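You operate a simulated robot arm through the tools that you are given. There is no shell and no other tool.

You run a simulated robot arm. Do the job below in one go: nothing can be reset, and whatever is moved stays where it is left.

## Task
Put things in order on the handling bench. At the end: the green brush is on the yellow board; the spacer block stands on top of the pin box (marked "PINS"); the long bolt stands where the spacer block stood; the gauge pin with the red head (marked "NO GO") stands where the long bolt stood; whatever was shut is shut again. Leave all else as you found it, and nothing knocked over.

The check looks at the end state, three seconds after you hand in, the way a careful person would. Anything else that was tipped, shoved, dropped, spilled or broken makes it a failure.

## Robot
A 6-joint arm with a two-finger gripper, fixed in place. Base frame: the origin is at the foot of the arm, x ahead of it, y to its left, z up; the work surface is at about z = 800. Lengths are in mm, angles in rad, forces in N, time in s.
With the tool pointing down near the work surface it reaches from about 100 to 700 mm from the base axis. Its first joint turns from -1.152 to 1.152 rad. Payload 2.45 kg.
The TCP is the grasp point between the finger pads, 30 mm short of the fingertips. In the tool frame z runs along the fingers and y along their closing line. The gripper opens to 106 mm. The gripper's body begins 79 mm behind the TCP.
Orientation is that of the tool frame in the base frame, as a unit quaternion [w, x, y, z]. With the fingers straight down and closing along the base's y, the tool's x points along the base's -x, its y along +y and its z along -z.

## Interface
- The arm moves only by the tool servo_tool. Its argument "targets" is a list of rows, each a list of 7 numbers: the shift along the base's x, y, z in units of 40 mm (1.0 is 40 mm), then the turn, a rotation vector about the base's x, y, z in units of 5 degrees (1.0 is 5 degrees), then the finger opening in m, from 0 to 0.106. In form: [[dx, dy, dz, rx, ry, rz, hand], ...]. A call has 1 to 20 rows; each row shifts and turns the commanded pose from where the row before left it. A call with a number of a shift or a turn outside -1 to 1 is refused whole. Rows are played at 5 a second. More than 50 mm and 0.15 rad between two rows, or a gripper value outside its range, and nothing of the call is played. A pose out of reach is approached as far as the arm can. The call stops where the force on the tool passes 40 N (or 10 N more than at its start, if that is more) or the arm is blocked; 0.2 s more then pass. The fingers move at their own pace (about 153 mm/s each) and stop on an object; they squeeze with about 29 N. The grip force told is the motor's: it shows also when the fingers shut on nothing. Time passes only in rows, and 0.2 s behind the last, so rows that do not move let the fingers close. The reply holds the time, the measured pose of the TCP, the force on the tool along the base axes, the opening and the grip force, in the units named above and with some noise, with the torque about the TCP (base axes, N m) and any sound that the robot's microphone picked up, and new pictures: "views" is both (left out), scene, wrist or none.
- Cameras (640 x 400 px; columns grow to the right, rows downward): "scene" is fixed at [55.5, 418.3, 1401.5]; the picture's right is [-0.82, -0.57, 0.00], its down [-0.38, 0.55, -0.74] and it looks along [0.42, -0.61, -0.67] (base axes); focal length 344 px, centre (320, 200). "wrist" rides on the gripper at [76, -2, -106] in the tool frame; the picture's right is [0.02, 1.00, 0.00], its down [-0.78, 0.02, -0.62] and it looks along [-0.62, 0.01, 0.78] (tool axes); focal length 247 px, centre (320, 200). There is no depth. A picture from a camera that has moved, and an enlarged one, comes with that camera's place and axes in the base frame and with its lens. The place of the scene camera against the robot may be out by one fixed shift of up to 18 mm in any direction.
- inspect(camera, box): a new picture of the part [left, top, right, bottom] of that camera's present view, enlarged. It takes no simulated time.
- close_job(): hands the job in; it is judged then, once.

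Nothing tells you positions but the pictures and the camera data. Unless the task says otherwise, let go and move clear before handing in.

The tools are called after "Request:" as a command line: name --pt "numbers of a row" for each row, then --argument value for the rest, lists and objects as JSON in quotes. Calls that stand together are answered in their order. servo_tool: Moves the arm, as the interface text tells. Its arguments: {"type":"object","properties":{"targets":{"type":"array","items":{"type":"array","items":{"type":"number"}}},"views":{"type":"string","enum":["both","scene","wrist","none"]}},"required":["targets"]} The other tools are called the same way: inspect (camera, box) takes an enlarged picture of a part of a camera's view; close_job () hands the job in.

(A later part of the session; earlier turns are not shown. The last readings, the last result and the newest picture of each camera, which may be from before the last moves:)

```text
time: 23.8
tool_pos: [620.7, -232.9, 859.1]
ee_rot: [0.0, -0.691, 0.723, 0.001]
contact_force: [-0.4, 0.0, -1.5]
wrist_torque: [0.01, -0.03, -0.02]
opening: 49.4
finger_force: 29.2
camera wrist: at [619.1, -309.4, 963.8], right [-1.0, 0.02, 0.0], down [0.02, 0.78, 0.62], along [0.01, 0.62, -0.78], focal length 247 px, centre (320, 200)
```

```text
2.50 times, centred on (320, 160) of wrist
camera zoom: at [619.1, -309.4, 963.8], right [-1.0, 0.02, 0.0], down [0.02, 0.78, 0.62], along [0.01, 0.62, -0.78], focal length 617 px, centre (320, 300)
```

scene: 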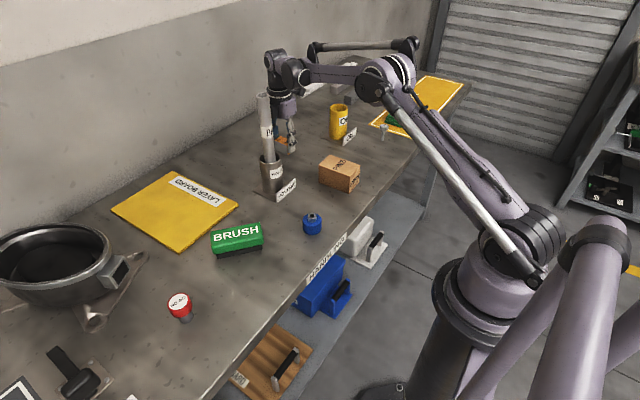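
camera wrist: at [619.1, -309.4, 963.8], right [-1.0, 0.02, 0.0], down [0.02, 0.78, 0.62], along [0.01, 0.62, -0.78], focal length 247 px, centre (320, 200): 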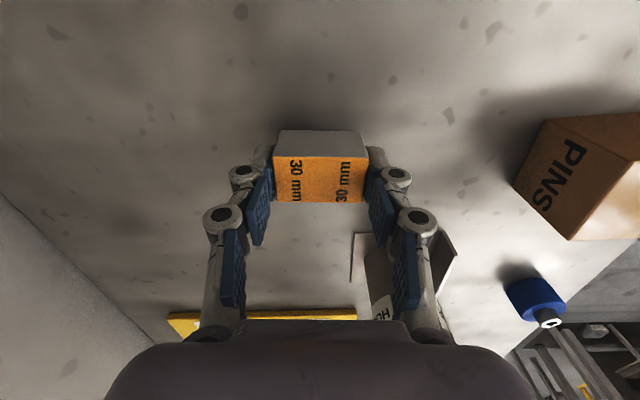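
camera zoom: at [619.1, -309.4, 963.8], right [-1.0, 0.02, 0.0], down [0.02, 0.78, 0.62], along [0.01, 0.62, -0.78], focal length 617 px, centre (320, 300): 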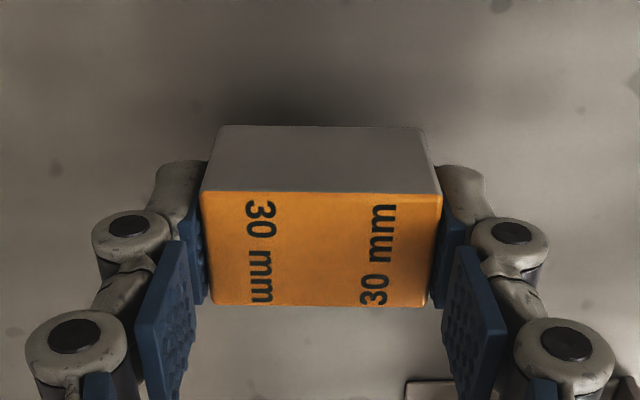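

The grip on the orange faces holds. I lift higher and carry the spacer over the PINS box.

Request:
servo_tool --pt "0 0 0.25 0 0 0 0.035" --pt "0 0 0.4 0 0 0 0.035" --pt "0 0 0.5 0 0 0 0.035" --pt "0 0 0.5 0 0 0 0.035" --pt "0 0 0.5 0 0 0 0.035" --pt "0 0 0.35 0 0 0 0.035" --pt "-0.3 0.02 0 0 0 0.06 0.035" --pt "-0.527 0.033 0 0 0 0.111 0.035" --pt "-0.627 0.039 0 0 0 0.132 0.035" --pt "-0.627 0.039 0 0 0 0.132 0.035" --pt "-0.627 0.039 0 0 0 0.132 0.035" --pt "-0.627 0.039 0 0 0 0.132 0.035" --pt "-0.627 0.039 0 0 0 0.132 0.035" --pt "-0.527 0.033 0 0 0 0.111 0.035" --pt "-0.4 0.02 0 0 0 0.08 0.035" --pt "-0.13 0.01 0 0 0 0.04 0.035" --pt "0 0 0 0 0 0 0.035" --pt "0 0 0 0 0 0 0.035" --views "both"

Request:
inspect --camera "wrist" --box '[220, 40, 420, 240]'

```text
time: 27.6
tool_pos: [420.0, -220.9, 959.2]
ee_rot: [0.0, 0.724, -0.689, 0.0]
contact_force: [0.2, 0.9, -1.3]
wrist_torque: [0.02, 0.0, 0.03]
opening: 48.9
finger_force: 29.0
camera wrist: at [425.5, -297.2, 1064.0], right [-1.0, -0.07, 0.0], down [-0.06, 0.78, 0.62], along [-0.04, 0.62, -0.78], focal length 247 px, centre (320, 200)
```

scene: 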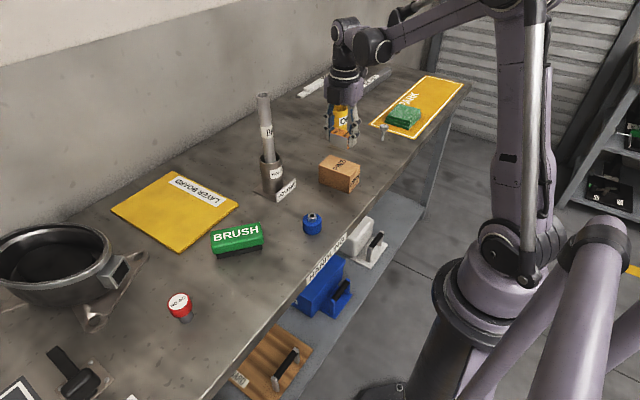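
wrist: 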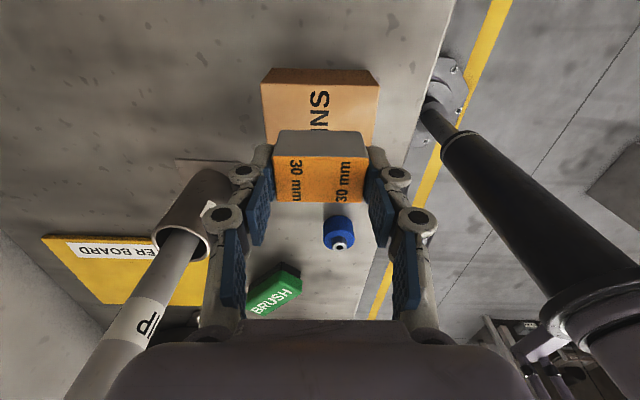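

```text
2.00 times, centred on (320, 140) of wrist
camera zoom: at [425.5, -297.2, 1064.0], right [-1.0, -0.07, 0.0], down [-0.06, 0.78, 0.62], along [-0.04, 0.62, -0.78], focal length 494 px, centre (320, 320)
```

zoom: 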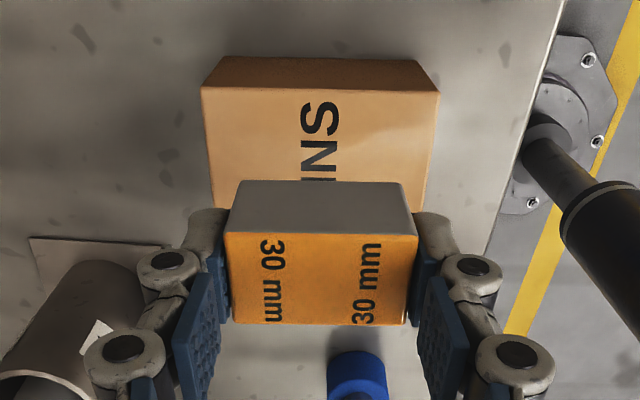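

The spacer is aligned over the box, with a small offset of (+1.4, +2.3) mm. I correct this and lower close to the lid.

Request:
servo_tool --pt "0.035 0.057 -0.2 0 0 0 0.035" --pt "0 0 -0.4 0 0 0 0.035" --pt "0 0 -0.4 0 0 0 0.035" --pt "0 0 -0.25 0 0 0 0.035" --pt "0 0 -0.1 0 0 0 0.035" --pt "0 0 -0.05 0 0 0 0.035" --pt "0 0 0 0 0 0 0.035" --pt "0 0 0 0 0 0 0.035" --views "both"

Request:
inspect --camera "scene" --box '[290, 100, 390, 200]'

```text
time: 29.4
tool_pos: [421.0, -217.4, 901.6]
ee_rot: [0.0, 0.725, -0.689, 0.0]
contact_force: [-0.6, 0.5, -1.8]
wrist_torque: [0.01, 0.01, 0.01]
opening: 49.7
finger_force: 29.5
camera wrist: at [426.7, -294.1, 1007.4], right [-1.0, -0.07, 0.0], down [-0.06, 0.78, 0.62], along [-0.04, 0.62, -0.78], focal length 247 px, centre (320, 200)
```

scene: 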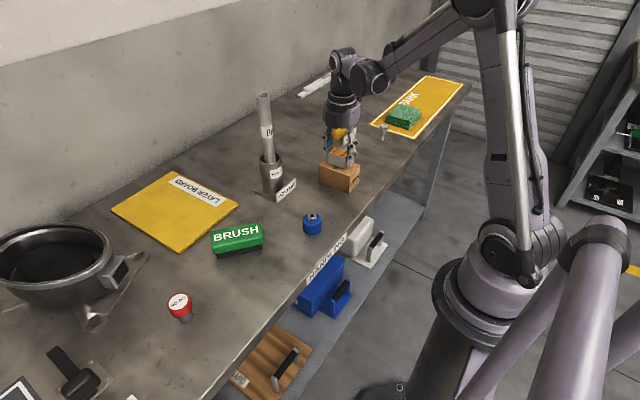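
wrist: 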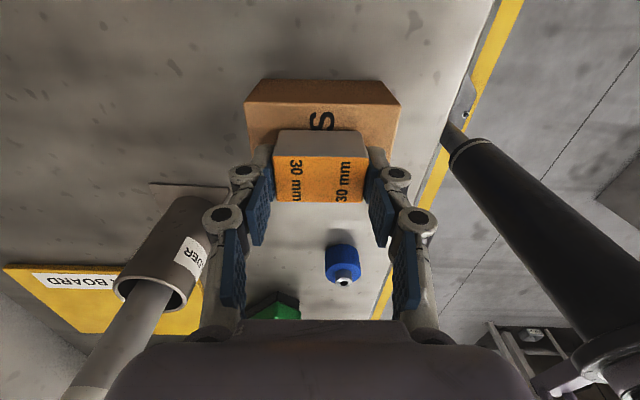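

```text
4.00 times, centred on (340, 150) of scene
camera zoom: at [55.5, 418.3, 1401.5], right [-0.82, -0.57, 0.0], down [-0.38, 0.55, -0.74], along [0.42, -0.61, -0.67], focal length 1377 px, centre (240, 400)
```

zoom: 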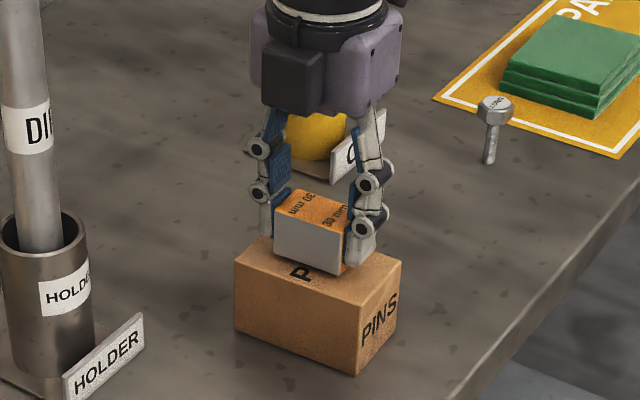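

The spacer is a few mm above the lid. I lower in small steps, watching the force.

Request:
servo_tool --pt "0 0 -0.025 0 0 0 0.035" --pt "0 0 -0.025 0 0 0 0.035" --pt "0 0 -0.025 0 0 0 0.035" --pt "0 0 0 0 0 0 0.035" --views "none"

Request:
servo_tool --pt "0 0 -0.025 0 0 0 0.035" --pt "0 0 0 0 0 0 0.035" --views "none"

Request:
servo_tool --pt "0 0 -0.025 0 0 0 0.035" --pt "0 0 0 0 0 0 0.035" --views "none"

```text
time: 30.4
tool_pos: [420.6, -219.4, 900.2]
ee_rot: [0.0, 0.724, -0.69, 0.001]
contact_force: [0.3, -0.4, -1.8]
wrist_torque: [0.02, -0.03, 0.0]
opening: 49.3
finger_force: 29.0
```

```text
time: 31.0
tool_pos: [421.8, -217.9, 898.3]
ee_rot: [0.0, 0.724, -0.69, 0.0]
contact_force: [0.0, 0.5, -0.9]
wrist_torque: [0.03, 0.03, 0.04]
opening: 49.3
finger_force: 29.4
```

```text
time: 31.6
tool_pos: [423.3, -218.2, 897.1]
ee_rot: [0.0, 0.725, -0.689, -0.001]
contact_force: [-0.8, -0.9, 18.3]
wrist_torque: [0.0, 0.04, 0.04]
opening: 49.3
finger_force: 28.7
```

Contact at z≈897 (force 18 N). I ease off slightly, open, and rise.

Request:
servo_tool --pt "0 0 0.012 0 0 0 0.035" --pt "0 0 0 0 0 0 0.052" --pt "0 0 0 0 0 0 0.06" --pt "0 0 0 0 0 0 0.075" --pt "0 0 0 0 0 0 0.075" --pt "0 0 0.3 0 0 0 0.075" --pt "0 0 0.6 0 0 0 0.075" --pt "0 0 0.6 0 0 0 0.075" --pt "0 0 0.6 0 0 0 0.075" --pt "0 0 0 0 0 0 0.075" --views "both"

Request:
inspect --camera "scene" --box '[290, 100, 390, 200]'

```text
time: 33.8
tool_pos: [421.0, -217.6, 982.2]
ee_rot: [0.0, 0.724, -0.69, 0.0]
contact_force: [0.4, -1.0, -0.7]
wrist_torque: [0.0, 0.04, -0.03]
opening: 75.3
finger_force: 0.0
camera wrist: at [426.8, -294.2, 1087.6], right [-1.0, -0.07, 0.0], down [-0.06, 0.78, 0.62], along [-0.04, 0.62, -0.78], focal length 247 px, centre (320, 200)
```

scene: 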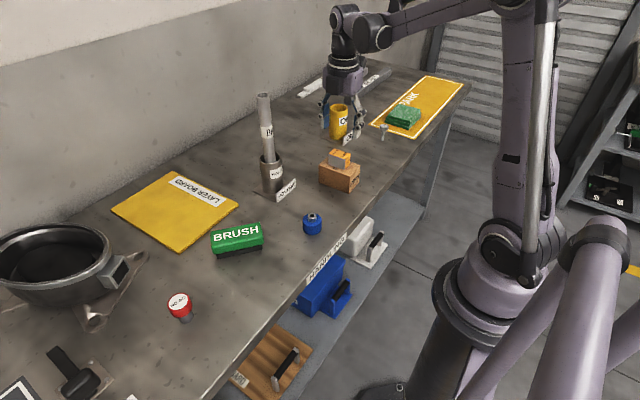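
wrist: 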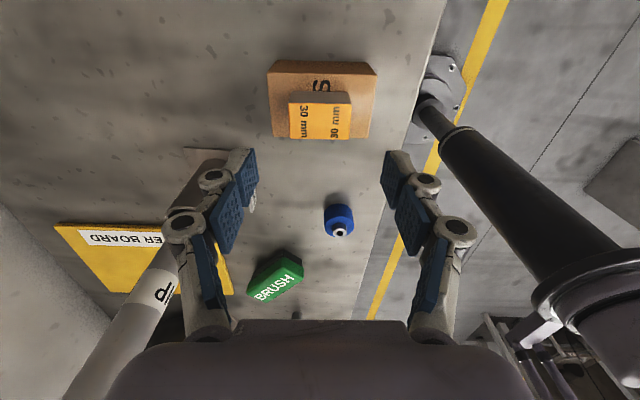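

```text
4.00 times, centred on (340, 150) of scene
camera zoom: at [55.5, 418.3, 1401.5], right [-0.82, -0.57, 0.0], down [-0.38, 0.55, -0.74], along [0.42, -0.61, -0.67], focal length 1377 px, centre (240, 400)
```

zoom: 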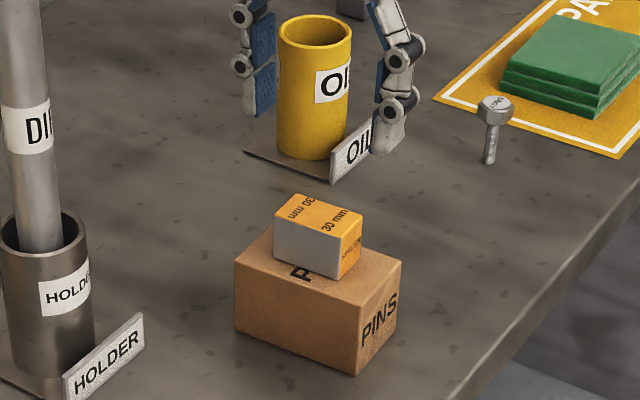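

The spacer stands squarely on the PINS box. Next is the bolt: I move back with the gripper turned to yaw 0 for a close view.

Request:
servo_tool --pt "-0.113 -0.342 -0.049 0 0 -0.977 0.075" --pt "-0.113 -0.342 -0.049 0 0 -0.977 0.075" --pt "-0.113 -0.342 -0.049 0 0 -0.977 0.075" --pt "-0.113 -0.342 -0.049 0 0 -0.977 0.075" --pt "-0.113 -0.342 -0.049 0 0 -0.977 0.075" --pt "-0.113 -0.342 -0.049 0 0 -0.977 0.075" --pt "-0.113 -0.342 -0.049 0 0 -0.977 0.075" --pt "-0.113 -0.342 -0.049 0 0 -0.977 0.075" --pt "-0.113 -0.342 -0.049 0 0 -0.977 0.075" --pt "-0.113 -0.342 -0.049 0 0 -0.977 0.075" --pt "-0.113 -0.342 -0.049 0 0 -0.977 0.075" --pt "-0.113 -0.342 -0.049 0 0 -0.977 0.075" --pt "-0.113 -0.342 -0.049 0 0 -0.977 0.075" --pt "-0.113 -0.342 -0.049 0 0 -0.977 0.075" --pt "-0.113 -0.342 -0.049 0 0 -0.977 0.075" --pt "-0.113 -0.342 -0.049 0 0 -0.977 0.075" --pt "-0.113 -0.342 -0.049 0 0 -0.977 0.075" --pt "-0.113 -0.342 -0.049 0 0 -0.977 0.075" --pt "-0.113 -0.342 -0.049 0 0 -0.974 0.075" --pt "0 0 0 0 0 0 0.075" --views "both"

Request:
inspect --camera "wrist" --box '[270, 140, 370, 260]'

```text
time: 38.0
tool_pos: [335.9, -479.2, 945.7]
ee_rot: [0.0, -0.001, 1.0, 0.0]
contact_force: [0.3, 0.4, -0.1]
wrist_torque: [0.0, -0.03, 0.0]
opening: 74.9
finger_force: 0.0
camera wrist: at [259.4, -480.4, 1050.2], right [-0.02, 1.0, 0.0], down [0.78, 0.02, 0.62], along [0.62, 0.01, -0.78], focal length 247 px, centre (320, 200)
```

scene: 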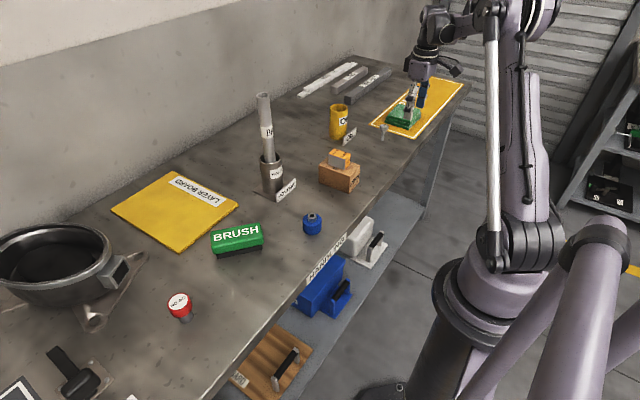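
wrist: 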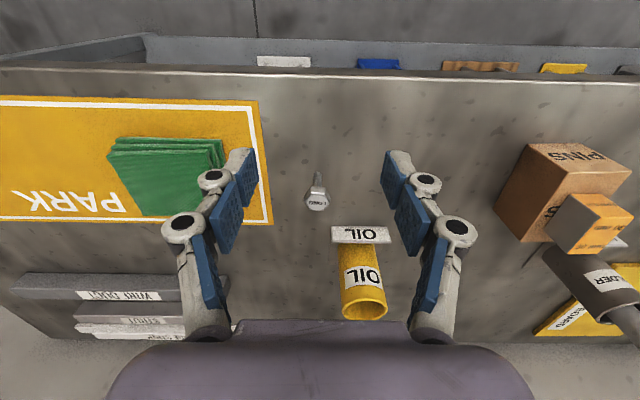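

```text
3.33 times, centred on (320, 200) of wrist
camera zoom: at [259.4, -480.4, 1050.2], right [-0.02, 1.0, 0.0], down [0.78, 0.02, 0.62], along [0.62, 0.01, -0.78], focal length 823 px, centre (320, 200)
```

zoom: 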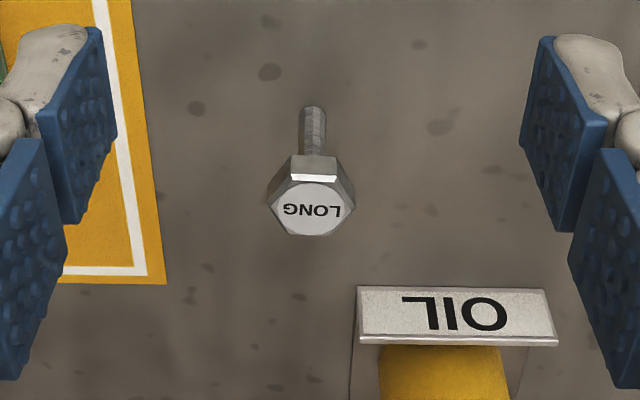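

The bolt is 54 mm tall with foot near (420, -480), and its hex flats face ±x and ±30° off y. I'll turn the gripper -30° to take the head by two flats and move above it.

Request:
servo_tool --pt "0.3 -0.01 0 0 0 -1 0.06" --pt "0.4 -0.01 0 0 0 -1 0.06" --pt "0.4 -0.01 0 0 0 -1 0.06" --pt "0.4 -0.01 0 0 0 -1 0.06" --pt "0.3 -0.01 -0.2 0 0 -1 0.06" --pt "0.3 0 -0.2 0 0 -1 0.06" --pt "0 0 0 0 0 0 0.06" --pt "0 0 0 0 0 0 0.06" --views "both"

Request:
inspect --camera "wrist" --box '[240, 40, 400, 240]'

```text
time: 39.8
tool_pos: [419.5, -480.3, 929.6]
ee_rot: [0.0, 0.259, 0.966, 0.0]
contact_force: [0.6, 0.1, 0.2]
wrist_torque: [0.03, -0.03, 0.01]
opening: 60.1
finger_force: 0.0
camera wrist: at [352.8, -443.1, 1034.5], right [0.48, 0.88, 0.0], down [0.69, -0.38, 0.62], along [0.55, -0.3, -0.78], focal length 247 px, centre (320, 200)
```

scene: 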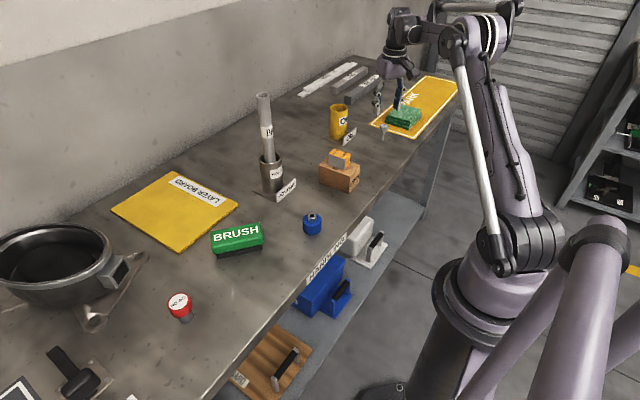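
wrist: 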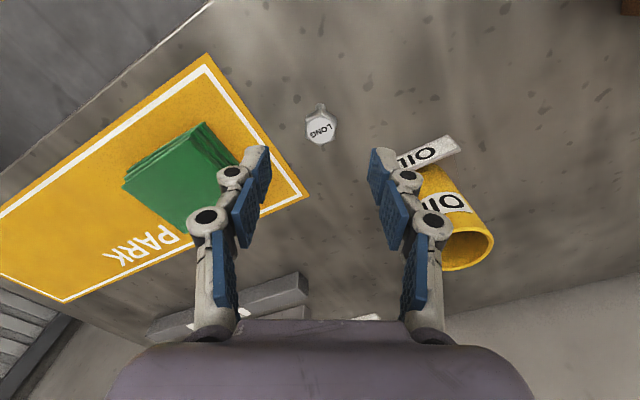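

```text
2.00 times, centred on (320, 140) of wrist
camera zoom: at [352.8, -443.1, 1034.5], right [0.48, 0.88, 0.0], down [0.69, -0.38, 0.62], along [0.55, -0.3, -0.78], focal length 494 px, centre (320, 320)
```

zoom: 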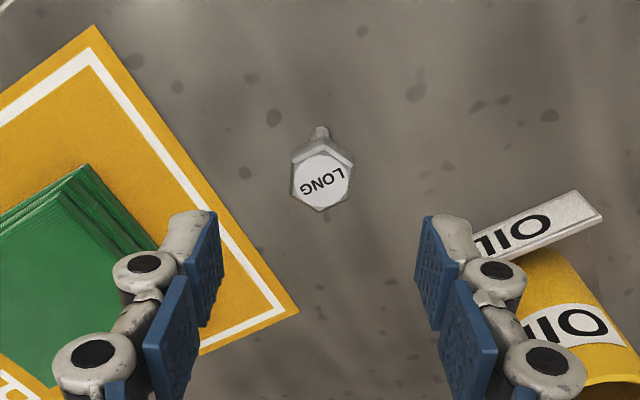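

Request:
inspect --camera "wrist" --box '[295, 95, 345, 155]'

```text
6.67 times, centred on (320, 125) of wrist
camera zoom: at [352.8, -443.1, 1034.5], right [0.48, 0.88, 0.0], down [0.69, -0.38, 0.62], along [0.55, -0.3, -0.78], focal length 1646 px, centre (320, 700)
```

zoom: 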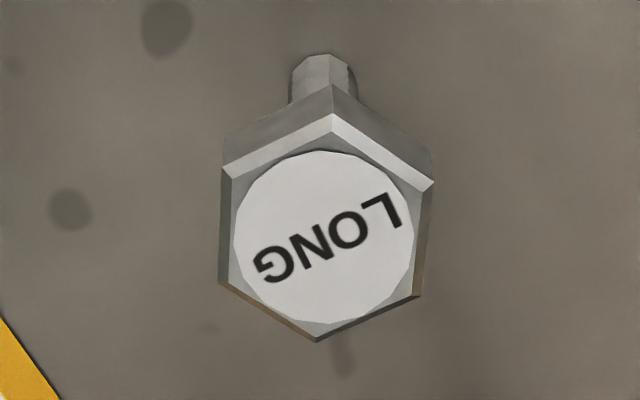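

The hex is rotated about 2.5° further than the gripper, and the offset is under 1 mm. I correct, descend to put the head in the lower pads, and pre-close to a small gap.

Request:
servo_tool --pt "-0.016 -0.011 -0.2 0 0 -0.5 0.06" --pt "0 0 -0.4 0 0 0 0.06" --pt "0 0 -0.4 0 0 0 0.06" --pt "0 0 -0.3 0 0 0 0.06" --pt "0 0 -0.2 0 0 0 0.06" --pt "0 0 -0.15 0 0 0 0.06" --pt "0 0 0 0 0 0 0.05" --pt "0 0 0 0 0 0 0.04" --pt "0 0 0 0 0 0 0.04" --views "both"

Request:
inspect --camera "wrist" --box '[270, 100, 370, 220]'

```text
time: 41.8
tool_pos: [420.0, -482.9, 862.0]
ee_rot: [0.001, 0.279, 0.96, 0.0]
contact_force: [-0.3, -1.0, -0.4]
wrist_torque: [0.01, -0.01, -0.03]
opening: 39.9
finger_force: 0.1
camera wrist: at [353.9, -441.9, 967.0], right [0.52, 0.86, 0.0], down [0.67, -0.4, 0.62], along [0.53, -0.32, -0.78], focal length 247 px, centre (320, 200)
```

scene: 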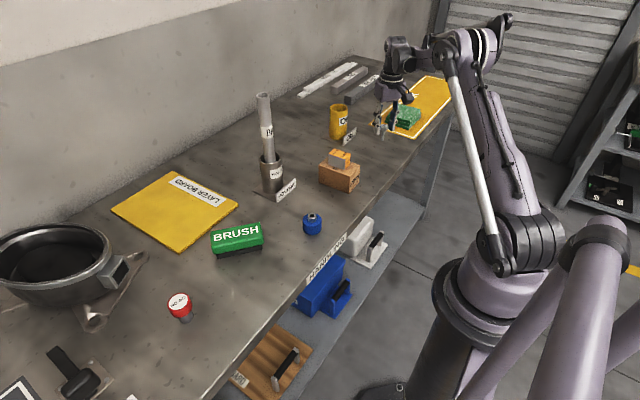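
wrist: 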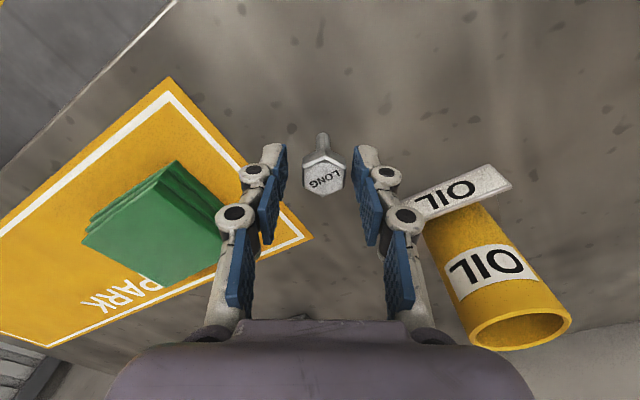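

```text
3.33 times, centred on (320, 160) of wrist
camera zoom: at [353.9, -441.9, 967.0], right [0.52, 0.86, 0.0], down [0.67, -0.4, 0.62], along [0.53, -0.32, -0.78], focal length 823 px, centre (320, 333)
```

zoom: 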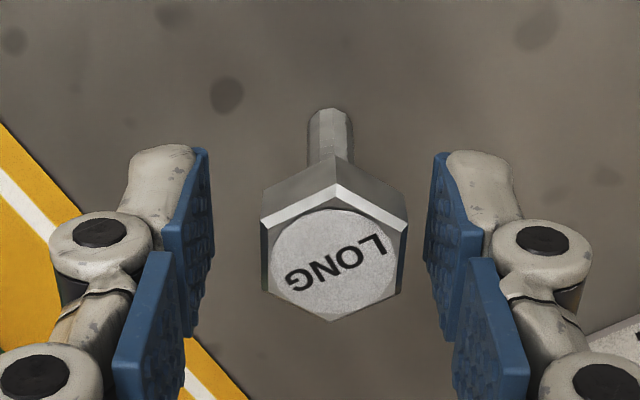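

The bolt head is about 2.2 mm toward the right pad. I shift over and narrow the gap for another look.

Request:
servo_tool --pt "-0.002 0.066 0 0 0 0 0.04" --pt "0 0 0 0 0 0 0.034" --pt "0 0 0 0 0 0 0.032" --pt "0 0 0 0 0 0 0.032" --views "wrist"

Request:
inspect --camera "wrist" --box '[270, 100, 370, 220]'

```text
time: 42.8
tool_pos: [419.9, -479.1, 861.0]
ee_rot: [-0.001, 0.279, 0.96, -0.001]
contact_force: [0.3, 0.6, 0.0]
wrist_torque: [-0.01, 0.01, -0.02]
opening: 32.0
finger_force: 0.0
camera wrist: at [353.7, -439.0, 966.8], right [0.52, 0.86, 0.0], down [0.67, -0.4, 0.62], along [0.53, -0.32, -0.78], focal length 247 px, centre (320, 200)
```

wrist: 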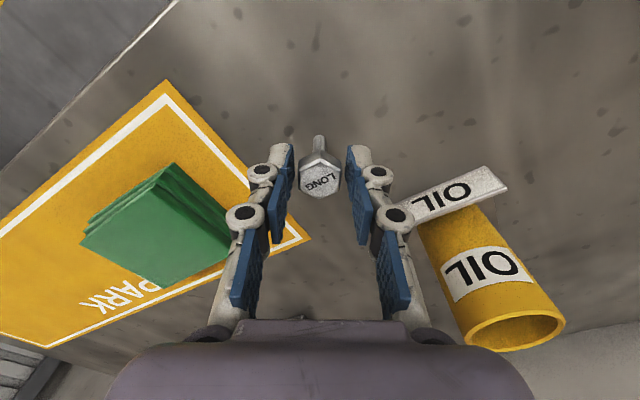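

```text
3.33 times, centred on (320, 160) of wrist
camera zoom: at [353.7, -439.0, 966.8], right [0.52, 0.86, 0.0], down [0.67, -0.4, 0.62], along [0.53, -0.32, -0.78], focal length 823 px, centre (320, 333)
```

zoom: 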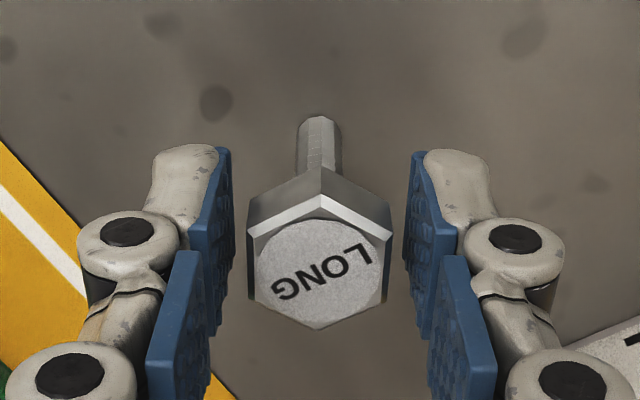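

Centred. Closing slowly on the flats, then a small slow lift.

Request:
servo_tool --pt "0 0 0 0 0 0 0.029" --pt "0 0 0 0 0 0 0.027" --pt "0 0 0 0 0 0 0.026" --pt "0 0 0 0 0 0 0.025" --pt "0 0 0 0 0 0 0.024" --pt "0 0 0 0 0 0 0.023" --pt "0 0 0 0 0 0 0.022" --pt "0 0 0 0 0 0 0.02" --pt "0 0 0 0 0 0 0.015" --pt "0 0 0 0 0 0 0.012" --pt "0 0 0.05 0 0 0 0.012" --pt "0 0 0.05 0 0 0 0.012" --pt "0 0 0.1 0 0 0 0.012" --pt "0 0 0.1 0 0 0 0.012" --pt "0 0 0.1 0 0 0 0.012" --pt "0 0 0 0 0 0 0.012" --views "both"

Request:
inspect --camera "wrist" --box '[270, 100, 370, 220]'

Request:
inspect --camera "scene" --box '[350, 90, 420, 150]'

```text
time: 46.2
tool_pos: [419.7, -480.0, 876.4]
ee_rot: [0.0, 0.279, 0.96, -0.001]
contact_force: [-0.2, 0.2, -0.7]
wrist_torque: [0.04, -0.03, 0.02]
opening: 22.9
finger_force: 29.0
camera wrist: at [354.6, -439.5, 983.1], right [0.52, 0.86, 0.0], down [0.67, -0.4, 0.62], along [0.53, -0.32, -0.78], focal length 247 px, centre (320, 200)
```

scene: 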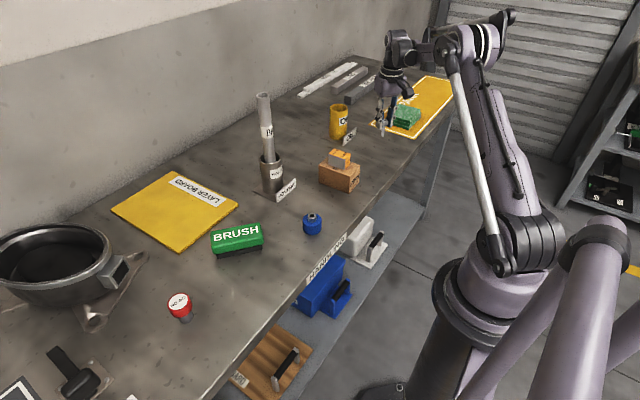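
wrist: 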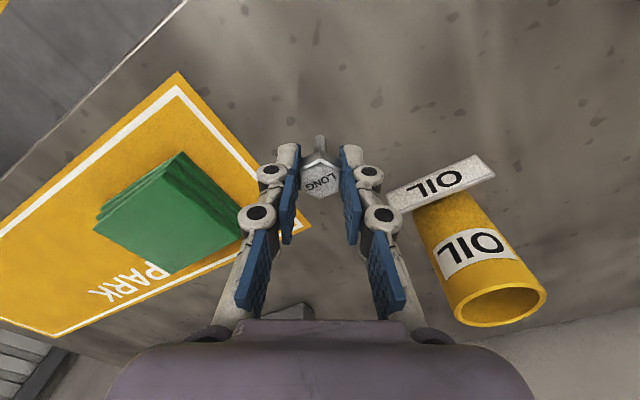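

```text
3.33 times, centred on (320, 160) of wrist
camera zoom: at [354.6, -439.5, 983.1], right [0.52, 0.86, 0.0], down [0.67, -0.4, 0.62], along [0.53, -0.32, -0.78], focal length 823 px, centre (320, 333)
```

zoom: 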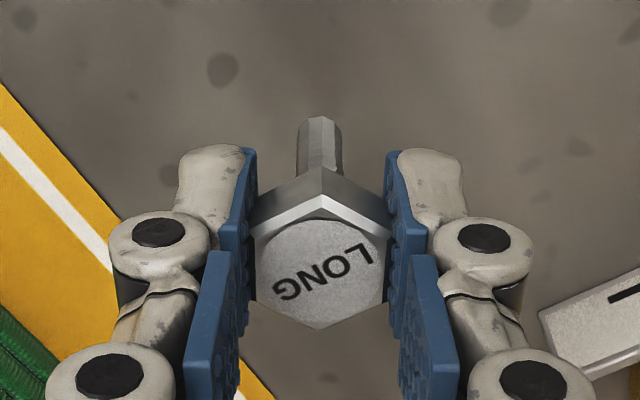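

```text
6.67 times, centred on (385, 120) of scene
camera zoom: at [55.5, 418.3, 1401.5], right [-0.82, -0.57, 0.0], down [-0.38, 0.55, -0.74], along [0.42, -0.61, -0.67], focal length 2295 px, centre (-113, 733)
```

zoom: 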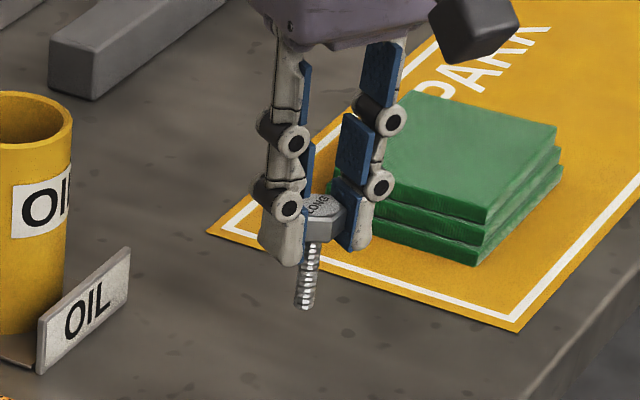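

The bolt is held upright. I lift and carry it around the OIL cup to the spacer's old place at (620.5, -240).

Request:
servo_tool --pt "0 0 0.25 0 0 0 0.012" --pt "0 0 0.5 0 0 0 0.012" --pt "0 0 0.6 0 0 0 0.012" --pt "0 0 0.6 0 0 0 0.012" --pt "0 0 0.4 0 0 0 0.012" --pt "0.03 0.3 0 0 0 0 0.012" --pt "0.08 0.6 0 0 0 0 0.012" --pt "0.1 0.8 0 0 0 0 0.012" --pt "0.1 0.8 0 0 0 0 0.012" --pt "0.1 0.8 0 0 0 0 0.012" --pt "0.06 0.5 0 0 0 0 0.012" --pt "0.03 0.2 0 0 0 0 0.012" --pt "0.3 0.13 0 0 0 0 0.012" --pt "0.6 0.27 0 0 0 0 0.012" --pt "0.8 0.35 0 0 0 0 0.012" --pt "0.8 0.35 0 0 0 0 0.012" --pt "0.8 0.35 0 0 0 0 0.012" --pt "0.7 0.31 0 0 0 0 0.012" --pt "0.4 0.18 0 0 0 0 0.012" --pt "0.12 0.06 0 0 0 0 0.012" --views "both"

Request:
inspect --camera "wrist" --box '[270, 100, 370, 220]'

Request:
inspect --camera "scene" --box '[250, 70, 330, 180]'

```text
time: 50.4
tool_pos: [619.6, -238.6, 972.0]
ee_rot: [0.001, 0.279, 0.96, 0.0]
contact_force: [-0.4, 0.5, -0.9]
wrist_torque: [0.02, -0.01, -0.01]
opening: 22.9
finger_force: 29.1
camera wrist: at [554.5, -198.1, 1076.4], right [0.52, 0.86, 0.0], down [0.67, -0.4, 0.62], along [0.53, -0.32, -0.78], focal length 247 px, centre (320, 200)
```

scene: 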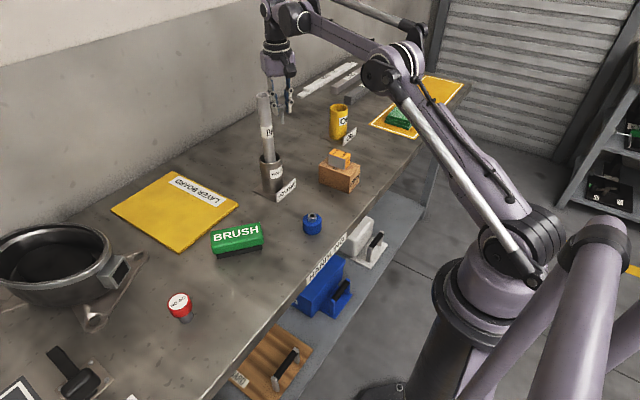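
wrist: 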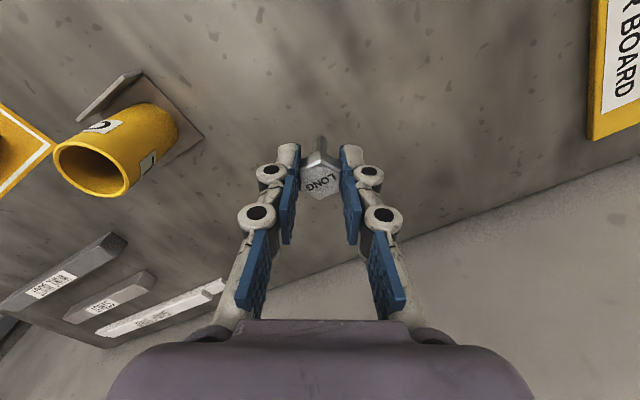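

```text
3.33 times, centred on (320, 160) of wrist
camera zoom: at [554.5, -198.1, 1076.4], right [0.52, 0.86, 0.0], down [0.67, -0.4, 0.62], along [0.53, -0.32, -0.78], focal length 823 px, centre (320, 333)
```

zoom: 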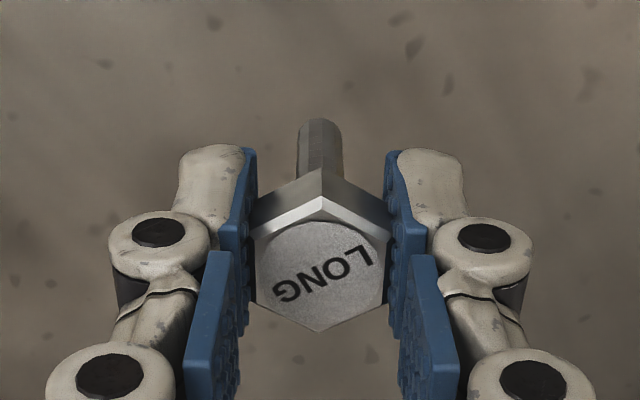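

```text
3.64 times, centred on (290, 125) of scene
camera zoom: at [55.5, 418.3, 1401.5], right [-0.82, -0.57, 0.0], down [-0.38, 0.55, -0.74], along [0.42, -0.61, -0.67], focal length 1252 px, centre (429, 473)
```

zoom: 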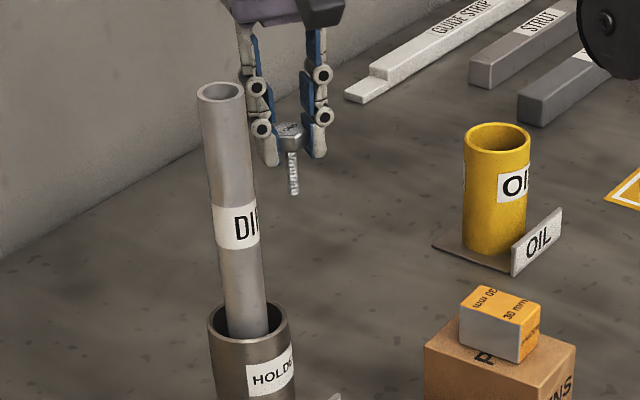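

The bolt hangs straight. I descend to about 5 mm above the bench, then go in 1 mm steps.

Request:
servo_tool --pt "0 0 -0.3 0 0 0 0.012" --pt "0 0 -0.5 0 0 0 0.012" --pt "0 0 -0.5 0 0 0 0.012" --pt "0 0 -0.5 0 0 0 0.012" --pt "0 0 -0.4 0 0 0 0.012" --pt "0 0 -0.3 0 0 0 0.012" --pt "0 0 -0.1 0 0 0 0.012" --pt "0 0 0 0 0 0 0.012" --pt "0 0 0 0 0 0 0.012" --views "both"

Request:
servo_tool --pt "0 0 -0.025 0 0 0 0.012" --pt "0 0 -0.025 0 0 0 0.012" --pt "0 0 0 0 0 0 0.012" --views "none"

Request:
servo_tool --pt "0 0 -0.025 0 0 0 0.012" --pt "0 0 0 0 0 0 0.012" --views "none"

```text
time: 52.4
tool_pos: [619.9, -238.7, 869.2]
ee_rot: [-0.001, 0.279, 0.96, 0.0]
contact_force: [0.2, 0.0, -1.1]
wrist_torque: [0.01, 0.0, -0.04]
opening: 22.6
finger_force: 28.4
camera wrist: at [554.1, -199.2, 973.7], right [0.52, 0.86, 0.0], down [0.67, -0.4, 0.62], along [0.53, -0.32, -0.78], focal length 247 px, centre (320, 200)
```

scene: 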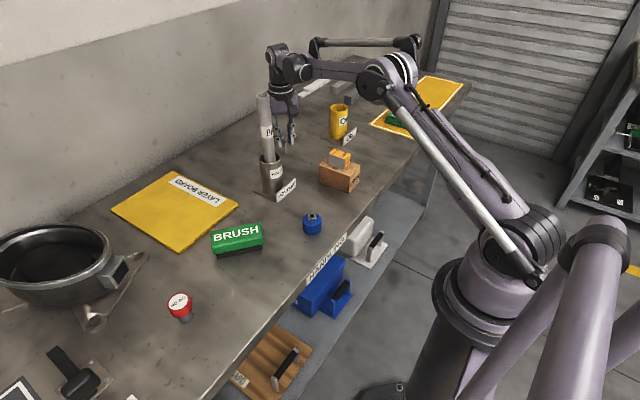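
wrist: 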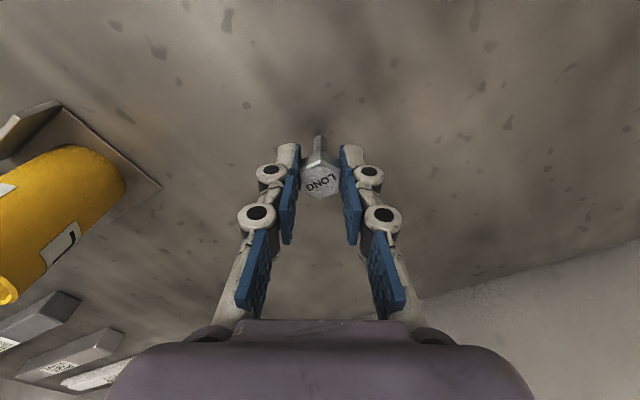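

```text
time: 53.2
tool_pos: [620.2, -238.0, 866.2]
ee_rot: [0.0, 0.278, 0.96, 0.0]
contact_force: [0.0, 0.0, -1.1]
wrist_torque: [0.02, -0.01, 0.01]
opening: 22.8
finger_force: 29.1
```

```text
time: 53.8
tool_pos: [619.8, -237.9, 866.0]
ee_rot: [0.0, 0.279, 0.96, 0.0]
contact_force: [-0.2, -0.2, -0.9]
wrist_torque: [0.02, -0.04, 0.01]
opening: 22.7
finger_force: 29.2
```

No contact yet; continuing in 1 mm steps.

Request:
servo_tool --pt "0 0 -0.025 0 0 0 0.012" --pt "0 0 0 0 0 0 0.012" --views "none"

Request:
servo_tool --pt "0 0 -0.02 0 0 0 0.012" --pt "0 0 0 0 0 0 0.012" --views "none"

Request:
servo_tool --pt "0 0 -0.02 0 0 0 0.012" --pt "0 0 0 0 0 0 0.012" --views "none"

```text
time: 54.4
tool_pos: [620.4, -237.4, 865.2]
ee_rot: [0.0, 0.279, 0.96, 0.0]
contact_force: [0.4, -0.2, -0.3]
wrist_torque: [0.01, 0.0, 0.03]
opening: 22.9
finger_force: 28.6
```

```text
time: 55.0
tool_pos: [619.3, -238.0, 863.2]
ee_rot: [0.001, 0.28, 0.96, 0.0]
contact_force: [-0.2, -0.1, -0.3]
wrist_torque: [0.0, 0.02, -0.01]
opening: 22.8
finger_force: 28.6
```

```text
time: 55.6
tool_pos: [619.4, -238.4, 862.2]
ee_rot: [0.001, 0.279, 0.96, 0.0]
contact_force: [0.1, -0.9, -0.9]
wrist_torque: [-0.01, -0.02, -0.01]
opening: 22.9
finger_force: 28.6
```

Request:
servo_tool --pt "0 0 -0.02 0 0 0 0.012" --pt "0 0 0 0 0 0 0.012" --views "none"

Request:
servo_tool --pt "0 0 -0.015 0 0 0 0.012" --pt "0 0 0 0 0 0 0.012" --views "none"

```text
time: 56.2
tool_pos: [620.7, -237.7, 862.2]
ee_rot: [0.0, 0.279, 0.96, -0.001]
contact_force: [-0.2, -0.5, -0.2]
wrist_torque: [0.0, 0.02, 0.04]
opening: 23.0
finger_force: 29.8
```

```text
time: 56.8
tool_pos: [621.0, -238.8, 860.5]
ee_rot: [0.001, 0.279, 0.96, -0.001]
contact_force: [0.9, 0.6, 12.7]
wrist_torque: [0.01, -0.02, 0.02]
opening: 23.0
finger_force: 29.1
```

Contact (12.7 N). I ease off by a hair, then open slowly and look before rising.

Request:
servo_tool --pt "0 0 0.007 0 0 0 0.012" --pt "0 0 0 0 0 0 0.012" --pt "0 0 0 0 0 0 0.02" --pt "0 0 0 0 0 0 0.0225" --pt "0 0 0 0 0 0 0.0235" --pt "0 0 0 0 0 0 0.0245" --pt "0 0 0 0 0 0 0.026" --pt "0 0 0 0 0 0 0.028" --pt "0 0 0 0 0 0 0.032" --pt "0 0 0 0 0 0 0.04" --pt "0 0 0 0 0 0 0.05" --pt "0 0 0 0 0 0 0.06" --pt "0 0 0 0 0 0 0.06" --views "wrist"

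Request:
inspect --camera "wrist" --box '[270, 100, 370, 220]'

Request:
inspect --camera "scene" --box '[250, 90, 330, 180]'

```text
time: 59.6
tool_pos: [620.0, -238.5, 860.6]
ee_rot: [0.0, 0.279, 0.96, 0.0]
contact_force: [-0.5, -0.1, -0.6]
wrist_torque: [0.0, -0.01, -0.03]
opening: 60.0
finger_force: 0.0
camera wrist: at [554.4, -198.9, 966.3], right [0.52, 0.86, 0.0], down [0.67, -0.4, 0.62], along [0.53, -0.32, -0.78], focal length 247 px, centre (320, 200)
```

wrist: 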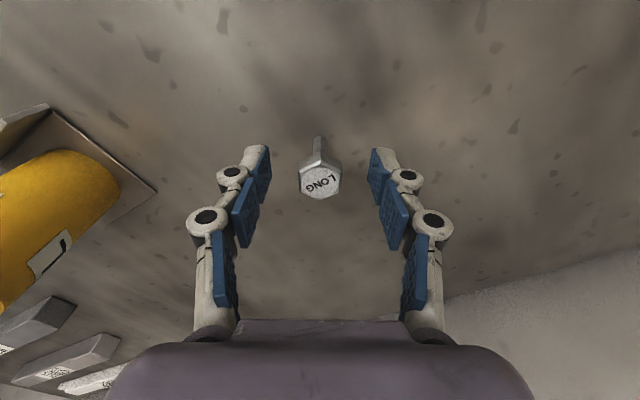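

```text
3.33 times, centred on (320, 160) of wrist
camera zoom: at [554.4, -198.9, 966.3], right [0.52, 0.86, 0.0], down [0.67, -0.4, 0.62], along [0.53, -0.32, -0.78], focal length 823 px, centre (320, 333)
```

zoom: 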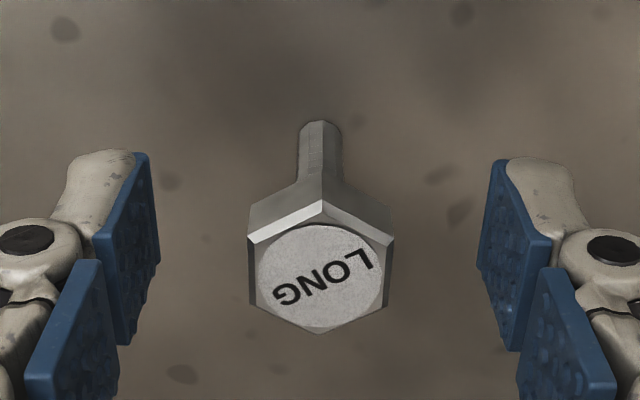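

```text
4.44 times, centred on (290, 135) of scene
camera zoom: at [55.5, 418.3, 1401.5], right [-0.82, -0.57, 0.0], down [-0.38, 0.55, -0.74], along [0.42, -0.61, -0.67], focal length 1530 px, centre (453, 489)
```

zoom: 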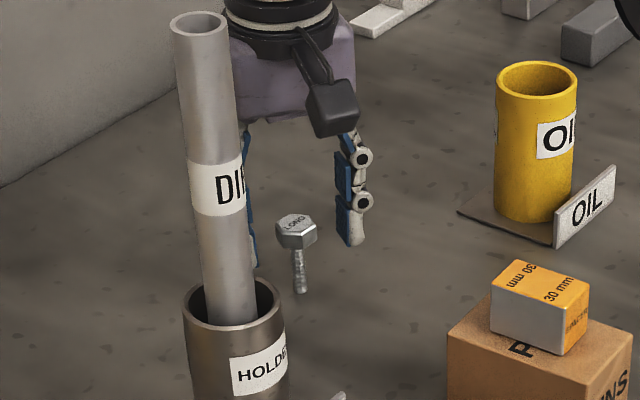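

The bolt stands exactly where the spacer stood (foot matches the old footprint centre in the scene view). I rise, retreat, and head for the NO GO gauge at about (445, 270).

Request:
servo_tool --pt "0 0 0.2 0 0 0 0.06" --pt "0 0 0.5 0 0 0 0.06" --pt "0 0 0.8 0 0 0 0.06" --pt "0 0 0.9 0 0 0 0.06" --pt "0 0 0.6 0 0 0 0.06" --pt "-0.875 0 0 0 0 0.8125 0.06" --pt "-0.875 0 0 0 0 0.8125 0.06" --pt "-0.875 0 0 0 0 0.8125 0.06" --pt "-0.875 0 0 0 0 0.8125 0.06" --pt "-0.875 0 0 0 0 0.8125 0.06" --pt "-0.875 0 0 0 0 0.8125 0.06" --pt "-0.875 0 0 0 0 0.8125 0.06" --pt "-0.875 0 0 0 0 0.8125 0.06" --pt "0 0 0 0 0 0 0.06" --views "both"

Request:
servo_tool --pt "0 0.907 0 0 0 0 0.08" --pt "0 0.907 0 0 0 0 0.08" --pt "0 0.907 0 0 0 0 0.08" --pt "0 0.907 0 0 0 0 0.08" --pt "0 0.907 0 0 0 0 0.08" --pt "0 0.907 0 0 0 0 0.08" --pt "0 0.907 0 0 0 0 0.08" --pt "0 0.907 0 0 0 0 0.08" --pt "0 0.907 0 0 0 0 0.08" --pt "0 0.907 0 0 0 0 0.08" --pt "0 0.907 0 0 0 0 0.08" --pt "0 0.907 0 0 0 0 0.08" --pt "0 0.907 0 0 0 0 0.08" --pt "0 0.907 0 0 0 0 0.08" --pt "0 0 0 0 0 0 0.08" --pt "0 0 0 0 0 0 0.08" --views "both"

Request:
inspect --camera "wrist" --box '[260, 140, 380, 260]'

```text
time: 62.6
tool_pos: [341.1, -238.5, 980.2]
ee_rot: [0.0, -0.002, 1.0, 0.001]
contact_force: [-0.9, 0.1, -0.3]
wrist_torque: [0.04, 0.04, -0.01]
opening: 59.8
finger_force: 0.1
camera wrist: at [264.1, -240.8, 1086.0], right [-0.02, 1.0, 0.0], down [0.78, 0.02, 0.62], along [0.62, 0.02, -0.78], focal length 247 px, centre (320, 200)
```

scene: 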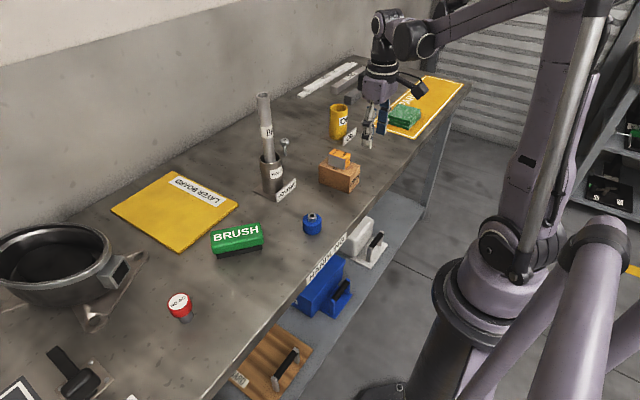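
wrist: 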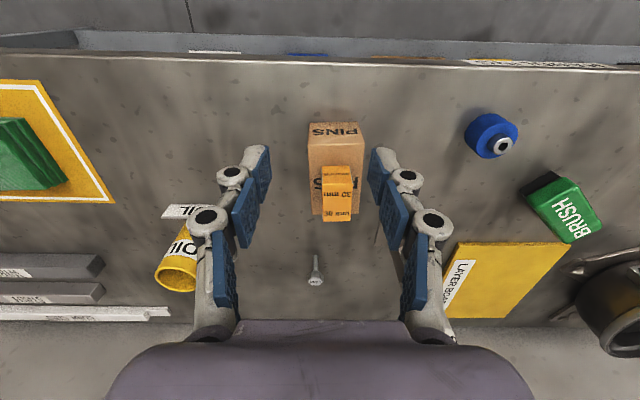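

```text
time: 66.0
tool_pos: [339.6, 270.6, 981.5]
ee_rot: [0.0, -0.001, 1.0, 0.0]
contact_force: [0.2, 0.3, -0.4]
wrist_torque: [0.0, 0.01, -0.01]
opening: 80.1
finger_force: 0.1
camera wrist: at [263.4, 268.6, 1087.8], right [-0.02, 1.0, 0.0], down [0.78, 0.02, 0.62], along [0.62, 0.01, -0.78], focal length 247 px, centre (320, 200)
```

scene: 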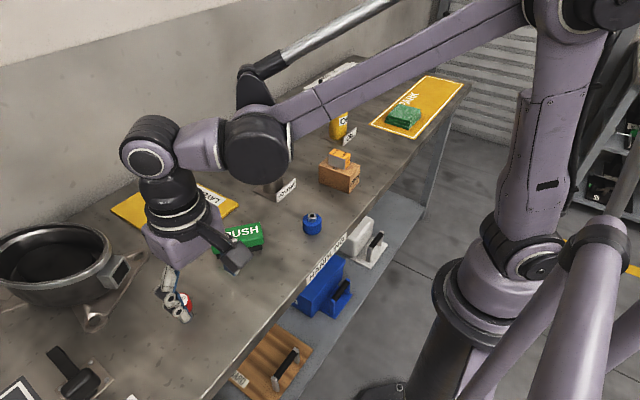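
wrist: 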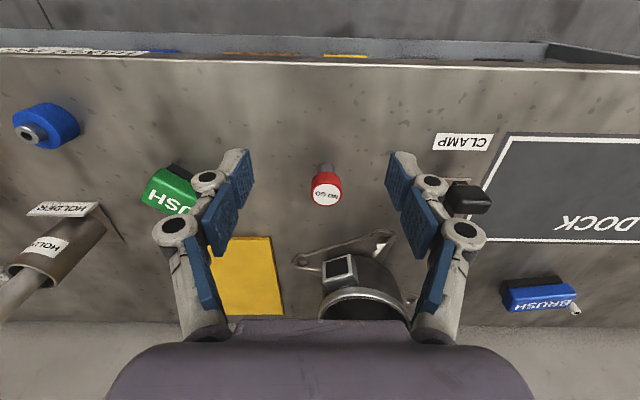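

```text
3.33 times, centred on (320, 200) of wrist
camera zoom: at [263.4, 268.6, 1087.8], right [-0.02, 1.0, 0.0], down [0.78, 0.02, 0.62], along [0.62, 0.01, -0.78], focal length 823 px, centre (320, 200)
```

zoom: 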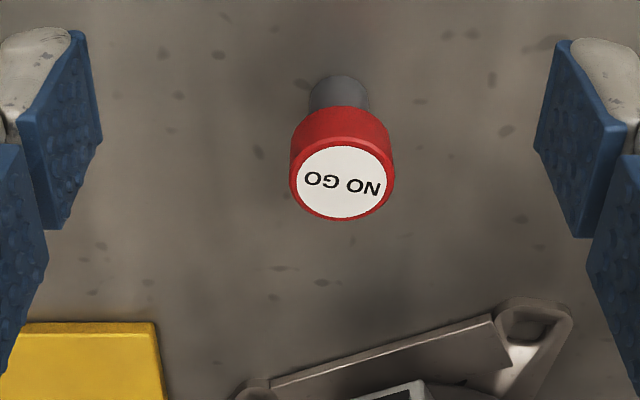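

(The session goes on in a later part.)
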